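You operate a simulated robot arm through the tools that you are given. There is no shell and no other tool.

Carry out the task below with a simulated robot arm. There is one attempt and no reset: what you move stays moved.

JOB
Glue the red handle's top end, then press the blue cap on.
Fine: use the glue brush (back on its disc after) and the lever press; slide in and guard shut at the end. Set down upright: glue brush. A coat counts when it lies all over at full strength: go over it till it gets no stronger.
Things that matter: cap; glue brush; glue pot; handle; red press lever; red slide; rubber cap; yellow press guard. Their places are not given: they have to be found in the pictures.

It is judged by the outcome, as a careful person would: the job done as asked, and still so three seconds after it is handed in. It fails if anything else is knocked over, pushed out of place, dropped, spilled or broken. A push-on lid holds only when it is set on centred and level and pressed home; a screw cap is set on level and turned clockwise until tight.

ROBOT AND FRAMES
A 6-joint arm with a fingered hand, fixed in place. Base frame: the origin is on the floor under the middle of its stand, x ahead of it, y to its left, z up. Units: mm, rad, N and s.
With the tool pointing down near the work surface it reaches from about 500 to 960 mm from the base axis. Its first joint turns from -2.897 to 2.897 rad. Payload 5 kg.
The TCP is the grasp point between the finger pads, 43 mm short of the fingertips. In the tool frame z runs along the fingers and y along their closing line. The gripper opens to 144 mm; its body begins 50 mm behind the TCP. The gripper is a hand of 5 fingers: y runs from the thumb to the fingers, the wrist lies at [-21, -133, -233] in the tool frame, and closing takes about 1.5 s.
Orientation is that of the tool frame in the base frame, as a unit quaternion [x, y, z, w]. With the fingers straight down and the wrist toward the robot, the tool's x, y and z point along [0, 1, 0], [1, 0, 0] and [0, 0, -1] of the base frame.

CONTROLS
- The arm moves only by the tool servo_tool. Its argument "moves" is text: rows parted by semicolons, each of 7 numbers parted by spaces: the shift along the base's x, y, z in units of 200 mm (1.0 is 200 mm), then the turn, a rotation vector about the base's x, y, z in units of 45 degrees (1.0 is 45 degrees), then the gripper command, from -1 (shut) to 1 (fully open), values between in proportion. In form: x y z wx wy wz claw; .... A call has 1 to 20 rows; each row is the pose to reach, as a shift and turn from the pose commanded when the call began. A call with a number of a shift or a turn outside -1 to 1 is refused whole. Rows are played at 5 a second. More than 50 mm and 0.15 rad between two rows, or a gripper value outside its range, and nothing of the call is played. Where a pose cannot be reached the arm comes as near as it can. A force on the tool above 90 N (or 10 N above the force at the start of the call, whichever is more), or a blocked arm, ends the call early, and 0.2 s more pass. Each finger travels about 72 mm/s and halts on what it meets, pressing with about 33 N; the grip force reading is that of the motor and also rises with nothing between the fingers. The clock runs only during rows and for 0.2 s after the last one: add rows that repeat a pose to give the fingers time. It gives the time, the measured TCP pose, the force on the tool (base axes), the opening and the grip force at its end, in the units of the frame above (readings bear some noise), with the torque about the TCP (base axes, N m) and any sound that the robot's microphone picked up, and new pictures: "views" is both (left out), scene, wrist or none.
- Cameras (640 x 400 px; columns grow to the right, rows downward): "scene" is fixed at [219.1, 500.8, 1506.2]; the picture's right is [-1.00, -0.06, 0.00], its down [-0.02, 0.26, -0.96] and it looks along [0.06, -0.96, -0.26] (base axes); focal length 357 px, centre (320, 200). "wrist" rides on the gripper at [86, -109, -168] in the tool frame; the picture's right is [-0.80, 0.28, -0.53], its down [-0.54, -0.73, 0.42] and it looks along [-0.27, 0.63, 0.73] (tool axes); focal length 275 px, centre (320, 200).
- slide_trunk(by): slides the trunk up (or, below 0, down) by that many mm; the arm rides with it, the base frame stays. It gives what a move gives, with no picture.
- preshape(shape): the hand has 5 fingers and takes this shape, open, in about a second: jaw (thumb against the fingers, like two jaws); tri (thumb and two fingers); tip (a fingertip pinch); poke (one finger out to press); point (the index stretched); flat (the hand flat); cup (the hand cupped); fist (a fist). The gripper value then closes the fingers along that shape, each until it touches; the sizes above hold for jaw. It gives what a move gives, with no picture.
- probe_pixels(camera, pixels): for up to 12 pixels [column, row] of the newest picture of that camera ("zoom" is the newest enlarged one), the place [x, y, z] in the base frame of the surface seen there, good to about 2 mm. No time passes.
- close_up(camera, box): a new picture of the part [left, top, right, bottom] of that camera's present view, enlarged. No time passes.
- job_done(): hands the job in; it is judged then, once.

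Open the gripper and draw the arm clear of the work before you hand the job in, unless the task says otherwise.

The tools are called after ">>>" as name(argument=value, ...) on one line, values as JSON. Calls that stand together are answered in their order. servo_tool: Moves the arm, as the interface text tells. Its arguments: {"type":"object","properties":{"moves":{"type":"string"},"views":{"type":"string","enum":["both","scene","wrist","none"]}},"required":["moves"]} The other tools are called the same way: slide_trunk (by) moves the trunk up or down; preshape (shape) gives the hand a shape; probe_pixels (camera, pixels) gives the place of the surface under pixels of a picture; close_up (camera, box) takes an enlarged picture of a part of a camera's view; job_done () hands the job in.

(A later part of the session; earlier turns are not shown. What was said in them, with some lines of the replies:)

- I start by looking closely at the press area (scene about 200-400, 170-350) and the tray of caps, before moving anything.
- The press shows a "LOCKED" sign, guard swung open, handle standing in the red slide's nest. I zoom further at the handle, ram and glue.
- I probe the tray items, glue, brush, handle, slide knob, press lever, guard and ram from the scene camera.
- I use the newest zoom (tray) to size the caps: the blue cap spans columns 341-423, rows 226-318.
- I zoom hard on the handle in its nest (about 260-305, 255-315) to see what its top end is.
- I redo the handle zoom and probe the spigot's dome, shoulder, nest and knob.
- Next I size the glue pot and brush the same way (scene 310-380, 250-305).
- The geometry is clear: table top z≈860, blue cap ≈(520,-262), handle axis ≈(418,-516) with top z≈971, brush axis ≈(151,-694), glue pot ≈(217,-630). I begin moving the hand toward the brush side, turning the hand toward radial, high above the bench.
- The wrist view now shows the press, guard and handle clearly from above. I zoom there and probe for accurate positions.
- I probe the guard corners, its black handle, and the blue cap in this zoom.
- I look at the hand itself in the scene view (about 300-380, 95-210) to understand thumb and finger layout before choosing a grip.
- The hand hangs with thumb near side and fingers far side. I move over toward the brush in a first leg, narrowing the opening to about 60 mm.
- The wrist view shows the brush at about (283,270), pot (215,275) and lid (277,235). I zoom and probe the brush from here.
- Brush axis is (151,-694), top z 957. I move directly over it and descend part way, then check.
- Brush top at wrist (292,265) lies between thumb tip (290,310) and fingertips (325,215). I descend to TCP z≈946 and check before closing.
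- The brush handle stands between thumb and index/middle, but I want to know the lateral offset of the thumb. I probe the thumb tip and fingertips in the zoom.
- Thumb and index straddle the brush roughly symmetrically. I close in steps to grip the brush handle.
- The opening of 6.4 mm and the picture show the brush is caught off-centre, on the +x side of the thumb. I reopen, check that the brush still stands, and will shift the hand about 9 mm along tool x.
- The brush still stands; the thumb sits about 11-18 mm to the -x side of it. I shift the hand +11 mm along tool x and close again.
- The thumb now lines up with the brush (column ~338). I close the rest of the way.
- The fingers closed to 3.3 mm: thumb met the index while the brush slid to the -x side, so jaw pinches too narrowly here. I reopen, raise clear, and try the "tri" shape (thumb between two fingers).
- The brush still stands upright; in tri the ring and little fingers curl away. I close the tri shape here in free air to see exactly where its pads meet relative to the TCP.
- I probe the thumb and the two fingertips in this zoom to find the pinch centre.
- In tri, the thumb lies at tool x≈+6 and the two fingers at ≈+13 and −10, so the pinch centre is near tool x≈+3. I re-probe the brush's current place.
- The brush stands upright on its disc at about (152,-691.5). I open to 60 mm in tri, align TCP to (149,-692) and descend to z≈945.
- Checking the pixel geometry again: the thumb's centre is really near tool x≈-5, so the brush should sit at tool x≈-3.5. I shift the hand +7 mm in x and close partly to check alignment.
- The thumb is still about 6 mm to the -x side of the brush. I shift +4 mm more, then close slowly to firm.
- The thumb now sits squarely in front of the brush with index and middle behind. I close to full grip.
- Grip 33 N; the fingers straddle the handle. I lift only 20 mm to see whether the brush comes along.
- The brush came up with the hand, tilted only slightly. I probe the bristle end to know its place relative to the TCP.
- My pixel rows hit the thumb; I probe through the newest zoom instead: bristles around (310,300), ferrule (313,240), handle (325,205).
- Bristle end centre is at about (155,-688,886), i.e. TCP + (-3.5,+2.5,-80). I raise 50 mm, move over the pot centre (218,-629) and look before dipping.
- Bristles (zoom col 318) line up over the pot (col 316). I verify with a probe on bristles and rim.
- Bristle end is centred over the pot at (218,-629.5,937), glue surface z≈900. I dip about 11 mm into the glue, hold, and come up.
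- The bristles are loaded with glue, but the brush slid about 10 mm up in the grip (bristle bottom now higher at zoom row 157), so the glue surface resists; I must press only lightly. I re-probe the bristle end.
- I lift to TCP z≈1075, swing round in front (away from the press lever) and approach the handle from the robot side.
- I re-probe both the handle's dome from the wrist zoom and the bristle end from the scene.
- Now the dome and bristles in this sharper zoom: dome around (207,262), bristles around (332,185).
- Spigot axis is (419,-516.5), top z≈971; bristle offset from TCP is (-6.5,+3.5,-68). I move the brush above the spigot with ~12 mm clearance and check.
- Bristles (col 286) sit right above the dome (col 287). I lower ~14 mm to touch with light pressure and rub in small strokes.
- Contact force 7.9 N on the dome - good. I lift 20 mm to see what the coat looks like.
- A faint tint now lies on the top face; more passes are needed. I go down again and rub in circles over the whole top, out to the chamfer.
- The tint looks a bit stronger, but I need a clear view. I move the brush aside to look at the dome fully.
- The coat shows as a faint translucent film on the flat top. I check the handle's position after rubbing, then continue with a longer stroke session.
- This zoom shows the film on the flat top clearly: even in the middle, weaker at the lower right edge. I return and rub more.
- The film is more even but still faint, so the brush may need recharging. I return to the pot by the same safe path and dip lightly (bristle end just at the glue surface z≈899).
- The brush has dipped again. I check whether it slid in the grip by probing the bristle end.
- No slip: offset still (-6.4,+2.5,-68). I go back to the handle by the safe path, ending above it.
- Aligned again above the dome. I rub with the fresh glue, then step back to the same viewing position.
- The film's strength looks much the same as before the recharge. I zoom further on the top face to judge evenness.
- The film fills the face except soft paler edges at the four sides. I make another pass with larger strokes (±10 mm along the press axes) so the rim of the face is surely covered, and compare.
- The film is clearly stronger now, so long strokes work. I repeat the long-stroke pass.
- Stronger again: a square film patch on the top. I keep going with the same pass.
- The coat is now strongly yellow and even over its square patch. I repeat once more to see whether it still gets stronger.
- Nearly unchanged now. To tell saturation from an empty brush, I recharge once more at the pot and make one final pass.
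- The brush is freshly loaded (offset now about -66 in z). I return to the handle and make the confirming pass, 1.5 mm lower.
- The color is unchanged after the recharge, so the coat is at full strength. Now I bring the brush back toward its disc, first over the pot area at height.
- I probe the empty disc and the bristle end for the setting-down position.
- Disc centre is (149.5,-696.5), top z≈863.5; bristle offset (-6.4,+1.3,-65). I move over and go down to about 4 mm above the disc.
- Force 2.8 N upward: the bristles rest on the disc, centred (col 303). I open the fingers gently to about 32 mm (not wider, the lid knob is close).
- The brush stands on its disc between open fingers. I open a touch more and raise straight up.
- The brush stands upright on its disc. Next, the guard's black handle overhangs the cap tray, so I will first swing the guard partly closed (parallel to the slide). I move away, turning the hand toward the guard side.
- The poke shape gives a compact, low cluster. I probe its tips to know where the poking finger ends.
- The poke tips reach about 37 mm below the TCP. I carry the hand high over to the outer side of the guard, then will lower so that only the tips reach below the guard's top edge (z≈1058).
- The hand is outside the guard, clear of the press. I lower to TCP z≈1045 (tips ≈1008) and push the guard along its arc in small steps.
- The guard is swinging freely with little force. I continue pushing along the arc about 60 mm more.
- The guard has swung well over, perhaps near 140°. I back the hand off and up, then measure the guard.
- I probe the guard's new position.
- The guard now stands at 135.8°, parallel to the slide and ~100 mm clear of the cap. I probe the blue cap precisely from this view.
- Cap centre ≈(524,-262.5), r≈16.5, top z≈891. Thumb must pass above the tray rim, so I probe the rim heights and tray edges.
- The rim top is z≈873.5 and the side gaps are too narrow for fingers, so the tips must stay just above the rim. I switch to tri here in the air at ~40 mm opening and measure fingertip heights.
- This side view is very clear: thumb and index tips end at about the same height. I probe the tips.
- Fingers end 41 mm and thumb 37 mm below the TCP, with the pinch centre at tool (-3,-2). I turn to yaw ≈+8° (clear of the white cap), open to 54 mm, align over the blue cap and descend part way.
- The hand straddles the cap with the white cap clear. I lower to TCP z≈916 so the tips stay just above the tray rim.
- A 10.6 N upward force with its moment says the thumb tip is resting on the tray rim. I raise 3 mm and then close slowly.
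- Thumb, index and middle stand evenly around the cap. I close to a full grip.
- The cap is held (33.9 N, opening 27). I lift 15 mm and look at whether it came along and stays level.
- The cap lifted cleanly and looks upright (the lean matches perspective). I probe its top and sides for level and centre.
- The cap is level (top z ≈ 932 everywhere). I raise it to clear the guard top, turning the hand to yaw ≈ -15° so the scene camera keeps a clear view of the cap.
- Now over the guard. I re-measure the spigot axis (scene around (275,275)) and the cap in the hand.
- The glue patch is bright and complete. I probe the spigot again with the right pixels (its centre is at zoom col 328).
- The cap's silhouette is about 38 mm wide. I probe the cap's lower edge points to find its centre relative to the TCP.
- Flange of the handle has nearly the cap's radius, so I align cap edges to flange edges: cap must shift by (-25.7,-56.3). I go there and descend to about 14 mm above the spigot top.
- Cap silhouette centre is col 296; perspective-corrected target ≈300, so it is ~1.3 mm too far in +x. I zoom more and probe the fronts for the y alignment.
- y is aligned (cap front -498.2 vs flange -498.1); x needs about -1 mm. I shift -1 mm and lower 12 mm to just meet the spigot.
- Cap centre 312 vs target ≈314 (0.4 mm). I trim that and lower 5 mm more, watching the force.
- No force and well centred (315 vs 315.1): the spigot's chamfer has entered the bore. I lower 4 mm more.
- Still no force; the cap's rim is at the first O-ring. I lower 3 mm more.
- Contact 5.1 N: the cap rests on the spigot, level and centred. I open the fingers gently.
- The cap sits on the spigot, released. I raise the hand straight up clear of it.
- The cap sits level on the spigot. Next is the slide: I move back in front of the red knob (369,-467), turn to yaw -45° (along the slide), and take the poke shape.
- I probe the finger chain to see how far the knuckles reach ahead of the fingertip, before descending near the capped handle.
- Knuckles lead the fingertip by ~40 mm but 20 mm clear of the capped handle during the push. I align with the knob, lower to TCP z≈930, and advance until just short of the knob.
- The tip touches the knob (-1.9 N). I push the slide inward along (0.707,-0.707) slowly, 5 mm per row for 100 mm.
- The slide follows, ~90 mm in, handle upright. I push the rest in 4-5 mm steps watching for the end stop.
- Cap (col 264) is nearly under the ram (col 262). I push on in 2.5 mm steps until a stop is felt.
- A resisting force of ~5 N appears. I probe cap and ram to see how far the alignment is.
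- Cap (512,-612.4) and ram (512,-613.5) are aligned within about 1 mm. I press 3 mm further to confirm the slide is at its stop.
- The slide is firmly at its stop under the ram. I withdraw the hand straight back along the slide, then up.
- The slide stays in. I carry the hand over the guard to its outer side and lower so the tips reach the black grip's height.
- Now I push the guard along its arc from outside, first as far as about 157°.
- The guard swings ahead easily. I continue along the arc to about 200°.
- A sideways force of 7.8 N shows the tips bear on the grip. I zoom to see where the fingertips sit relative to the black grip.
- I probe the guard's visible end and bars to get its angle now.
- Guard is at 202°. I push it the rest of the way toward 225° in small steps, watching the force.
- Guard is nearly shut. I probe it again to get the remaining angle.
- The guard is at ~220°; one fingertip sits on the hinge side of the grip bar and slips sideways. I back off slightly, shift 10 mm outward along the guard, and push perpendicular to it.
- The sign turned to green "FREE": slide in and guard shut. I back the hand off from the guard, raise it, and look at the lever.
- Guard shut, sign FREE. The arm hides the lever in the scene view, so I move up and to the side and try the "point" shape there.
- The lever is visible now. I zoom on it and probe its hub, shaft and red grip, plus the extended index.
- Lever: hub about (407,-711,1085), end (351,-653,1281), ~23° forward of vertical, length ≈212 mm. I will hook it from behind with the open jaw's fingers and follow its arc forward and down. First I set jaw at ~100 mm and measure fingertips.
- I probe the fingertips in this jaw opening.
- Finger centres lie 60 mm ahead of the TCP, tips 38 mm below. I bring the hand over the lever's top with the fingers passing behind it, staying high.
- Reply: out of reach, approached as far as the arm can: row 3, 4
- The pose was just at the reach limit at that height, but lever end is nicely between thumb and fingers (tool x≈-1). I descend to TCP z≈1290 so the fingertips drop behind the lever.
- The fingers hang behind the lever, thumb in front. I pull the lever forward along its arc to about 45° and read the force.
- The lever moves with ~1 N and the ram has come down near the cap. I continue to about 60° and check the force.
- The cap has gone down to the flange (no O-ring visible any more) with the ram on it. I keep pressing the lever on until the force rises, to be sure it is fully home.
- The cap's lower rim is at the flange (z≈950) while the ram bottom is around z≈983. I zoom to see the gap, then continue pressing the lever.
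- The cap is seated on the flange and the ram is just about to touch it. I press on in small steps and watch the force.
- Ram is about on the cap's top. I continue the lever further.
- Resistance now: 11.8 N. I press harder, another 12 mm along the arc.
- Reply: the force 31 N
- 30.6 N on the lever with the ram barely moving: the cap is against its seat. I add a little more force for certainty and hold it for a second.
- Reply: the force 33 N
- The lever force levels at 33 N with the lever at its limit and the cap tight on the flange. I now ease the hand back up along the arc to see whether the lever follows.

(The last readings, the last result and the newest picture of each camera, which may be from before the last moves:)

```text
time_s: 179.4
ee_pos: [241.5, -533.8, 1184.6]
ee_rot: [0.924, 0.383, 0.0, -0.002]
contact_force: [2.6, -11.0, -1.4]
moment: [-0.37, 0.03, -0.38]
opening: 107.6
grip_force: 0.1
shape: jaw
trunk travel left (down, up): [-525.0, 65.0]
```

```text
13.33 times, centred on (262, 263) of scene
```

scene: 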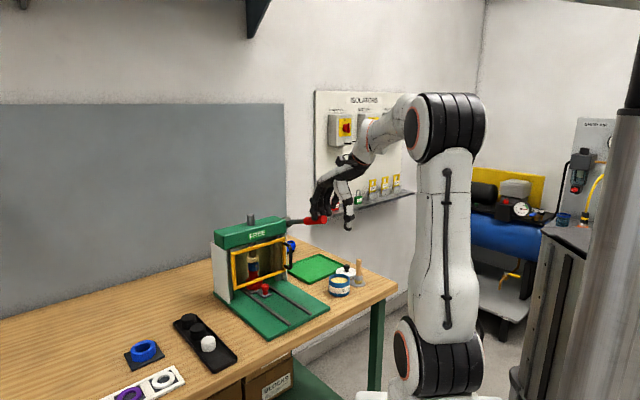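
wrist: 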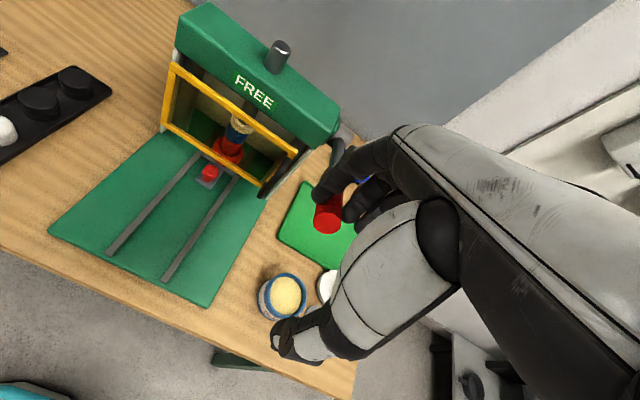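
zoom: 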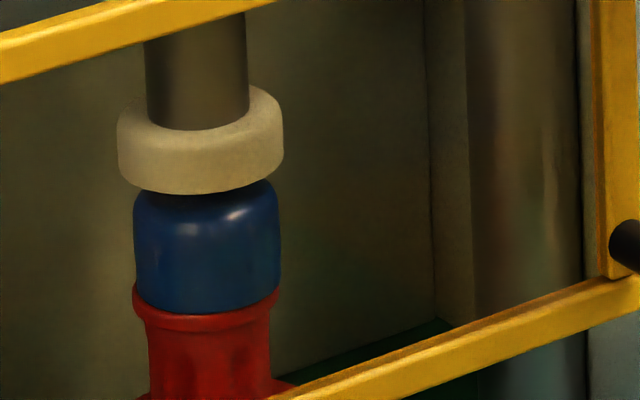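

The lever is spring-returned and follows the hand. I guide it back up along its arc with the fingers behind it.

>>> servo_tool(moves="0.03 -0.05 0.01 0 0 0 0.4; 0.07 -0.082 0.112 0 0 0 0.4; 0.105 -0.1175 0.172 0 0 0 0.4; 0.1575 -0.171 0.26 0 0 0 0.4; 0.2175 -0.229 0.35 0 0 0 0.4; 0.265 -0.28 0.39 0 0 0 0.4; 0.3175 -0.331 0.425 0 0 0 0.4; 0.3775 -0.39 0.47 0 0 0 0.4; 0.4375 -0.45 0.51 0 0 0 0.4; 0.5175 -0.53 0.51 0 0 0 0.4; 0.5675 -0.58 0.525 0 0 0 0.4; 0.5675 -0.58 0.525 0 0 0 0.4", views="both")

>>> close_up(camera="scene", box=[240, 130, 360, 310])

```text
time_s: 182.0
ee_pos: [352.4, -649.9, 1290.7]
ee_rot: [0.924, 0.382, 0.0, 0.0]
contact_force: [0.2, -0.2, 0.2]
moment: [-0.03, 0.01, 0.01]
opening: 101.2
grip_force: 0.1
shape: jaw
trunk travel left (down, up): [-525.0, 65.0]
```

scene: 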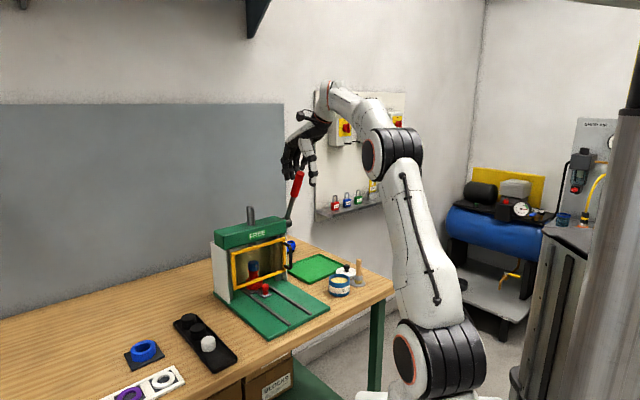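
wrist: 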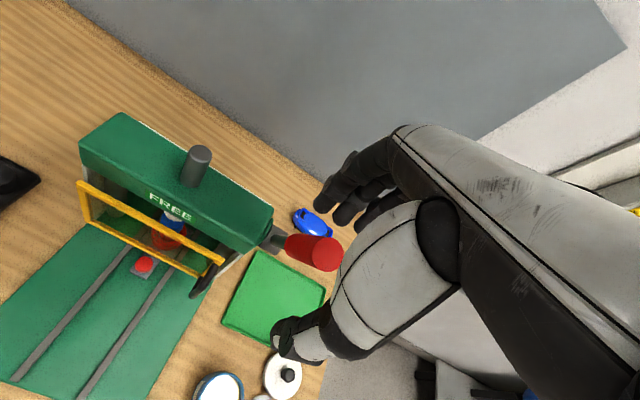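

```text
2.22 times, centred on (300, 220) of scene
```

zoom: 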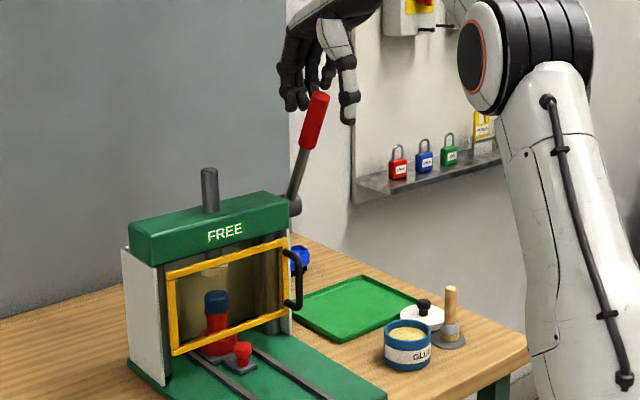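

The lever is back at rest and the cap is pressed on; sign still FREE. I lift the hand straight up off the lever and then draw it away.

>>> servo_tool(moves="0 0 0.1 0 0 0 0.4; 0 0 0.2 0 0 0 0.4; 0 0 0.3 0 0 0 0.4; 0 0 0.38 0 0 0 0.4; 0 0 0.38 0 0 0 0.4", views="none")

>>> servo_tool(moves="-0.1 0.16 0 0 0 0 0.4; -0.2 0.33 0 0 0 0 0.4; -0.3 0.5 0 0 0 0 0.4; -0.4 0.68 0 0 0 0 0.5; -0.5 0.85 0 0 0 0 0.7; -0.55 1 0 0 0 0 1; -0.55 1 0 0 0 0 1", views="both")

>>> close_up(camera="scene", box=[210, 160, 390, 330])

>>> close_up(camera="scene", box=[240, 240, 280, 300])

```text
time_s: 183.2
ee_pos: [352.0, -649.5, 1365.3]
ee_rot: [0.924, 0.383, -0.001, 0.001]
contact_force: [-0.5, 0.3, -0.5]
moment: [-0.01, 0.03, -0.01]
opening: 100.9
grip_force: 0.0
shape: jaw
trunk travel left (down, up): [-525.0, 65.0]
```

```text
time_s: 184.8
ee_pos: [242.8, -448.8, 1365.0]
ee_rot: [0.924, 0.383, 0.001, 0.001]
contact_force: [-0.4, -0.5, -0.1]
moment: [0.01, 0.01, -0.03]
opening: 143.9
grip_force: 0.1
shape: jaw
trunk travel left (down, up): [-525.0, 65.0]
```

scene: 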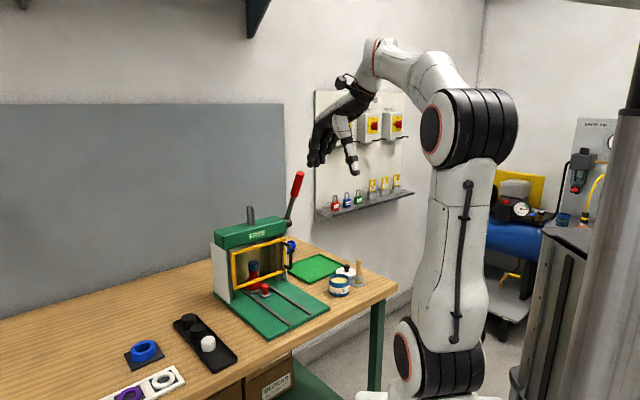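
wrist: 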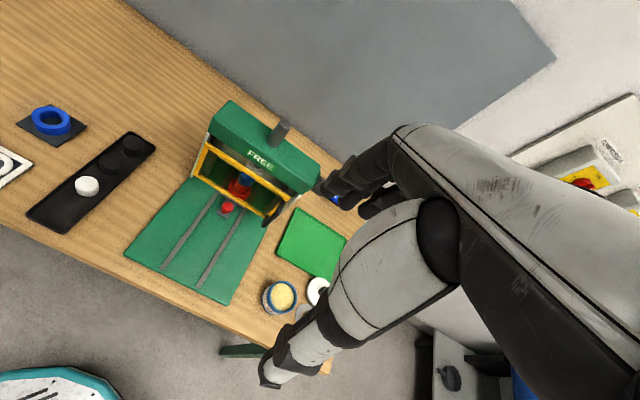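

```text
2.35 times, centred on (300, 245) of scene
```

zoom: 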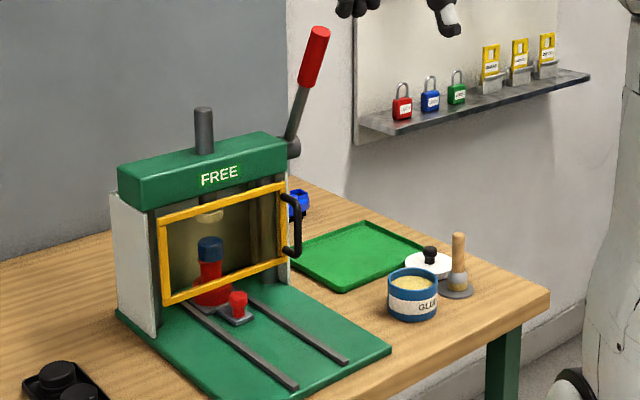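

```text
6.67 times, centred on (260, 270) of scene
```

zoom: 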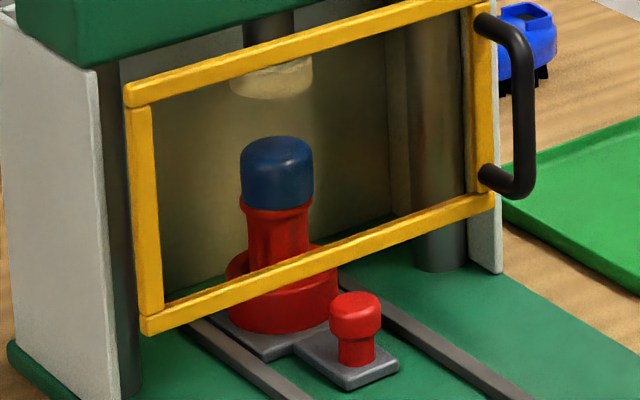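

Cap is seated level on the handle, lever up, guard shut. I make a last check of the brush, pot and tray.

>>> close_up(camera="scene", box=[310, 245, 380, 305])

>>> close_up(camera="scene", box=[160, 300, 250, 375])

>>> close_up(camera="wrist", box=[180, 90, 340, 310])

>>> probe_pixels(camera="scene", pixels=[[260, 292], [262, 262], [262, 265], [333, 275], [284, 244], [233, 257]])

```text
6.67 times, centred on (345, 275) of scene
```

zoom: 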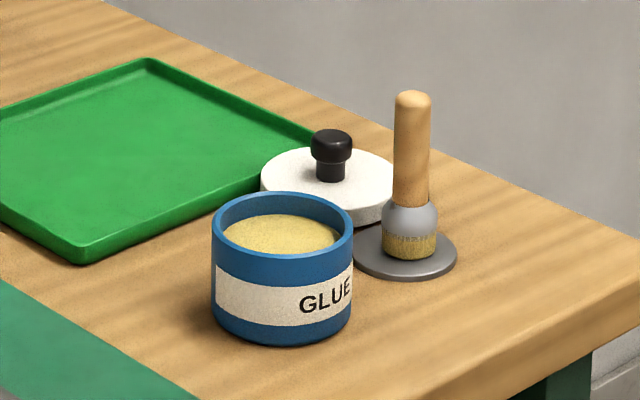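

```text
5.33 times, centred on (205, 338) of scene
```

zoom: 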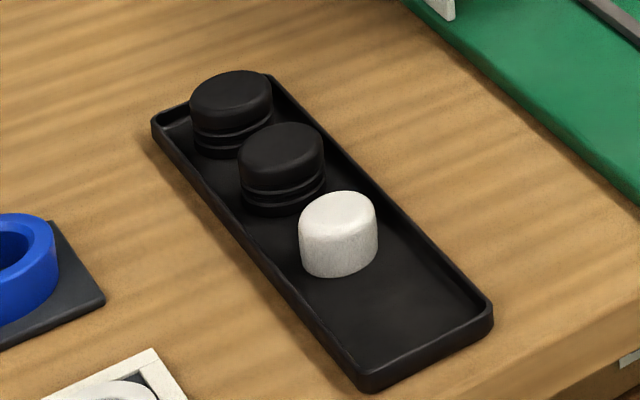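

```text
1.82 times, centred on (260, 200) of wrist
```

zoom: 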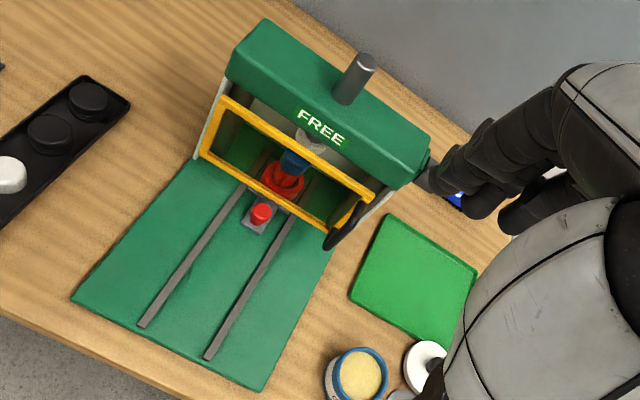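

```text
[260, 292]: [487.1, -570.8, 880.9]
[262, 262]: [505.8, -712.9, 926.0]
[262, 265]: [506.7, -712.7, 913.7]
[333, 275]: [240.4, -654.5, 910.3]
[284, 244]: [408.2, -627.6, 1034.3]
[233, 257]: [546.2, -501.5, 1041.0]
```

Brush, pot and tray are fine. To be sure the guard is fully shut, I compare its line with the press beam by probing both.

>>> close_up(camera="scene", box=[205, 205, 305, 300])

>>> probe_pixels(camera="zoom", pixels=[[180, 248], [300, 220], [420, 192], [485, 180], [188, 365], [300, 335], [420, 305], [490, 282], [120, 165], [250, 135], [400, 100], [460, 85]])

```text
4.21 times, centred on (255, 252) of scene
```

zoom: 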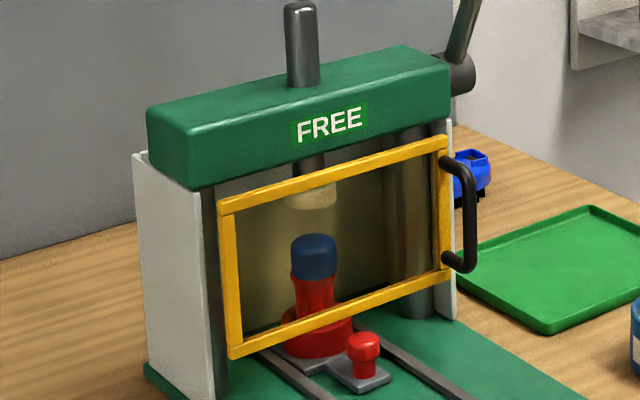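

```text
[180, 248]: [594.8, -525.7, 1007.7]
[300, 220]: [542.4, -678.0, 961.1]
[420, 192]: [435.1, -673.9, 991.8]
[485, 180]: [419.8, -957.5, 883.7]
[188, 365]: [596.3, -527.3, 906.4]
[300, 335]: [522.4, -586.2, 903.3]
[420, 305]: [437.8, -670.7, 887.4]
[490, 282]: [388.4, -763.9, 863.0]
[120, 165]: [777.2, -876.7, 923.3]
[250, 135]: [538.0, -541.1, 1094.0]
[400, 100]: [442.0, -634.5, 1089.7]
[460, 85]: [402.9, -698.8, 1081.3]
```

>>> probe_pixels(camera="zoom", pixels=[[232, 206], [280, 192], [340, 176], [400, 159], [438, 147], [240, 350], [290, 331], [350, 308], [410, 288], [442, 275], [200, 175], [430, 90]])

```text
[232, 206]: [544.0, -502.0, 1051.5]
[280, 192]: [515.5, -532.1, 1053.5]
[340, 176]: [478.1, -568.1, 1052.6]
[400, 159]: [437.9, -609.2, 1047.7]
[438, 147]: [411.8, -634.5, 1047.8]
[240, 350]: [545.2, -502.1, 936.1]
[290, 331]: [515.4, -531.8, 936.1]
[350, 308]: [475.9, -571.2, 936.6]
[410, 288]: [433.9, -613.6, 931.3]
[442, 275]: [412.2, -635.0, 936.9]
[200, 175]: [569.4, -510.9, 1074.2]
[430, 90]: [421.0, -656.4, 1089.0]
```

The guard line is at 225°, parallel to the press beam: fully shut. Slide in, cap pressed home, lever up, brush upright on its disc, hand open and clear; I hand the job in.

>>> job_done()

```text
The job is handed in.
```

The blue cap is glued and pressed onto the red handle, and I handed the job in. The verdict isn't back yet.

- **Glue:** I recharged the brush and went over the handle's top end until the coat got no stronger. It covers the flat top in an even layer, but not the sides of the end.
- **Cap:** I set it on centred and level. It now sits against the handle's flange, and the lever wouldn't go any further at about 33 N.
- **Press:** The slide is at its stop and the guard is fully shut, in line with the press beam, with the sign reading FREE. The lever went back up to rest.
- **Brush:** It stands upright on its disc, slightly off centre.
- **Everything else:** The glue pot, its lid, the tray and the other caps are where they were, and nothing fell or spilled. I left the other caps in the tray alone and never needed the rubber cap on your list.

The hand is open and the arm is clear of the bench.
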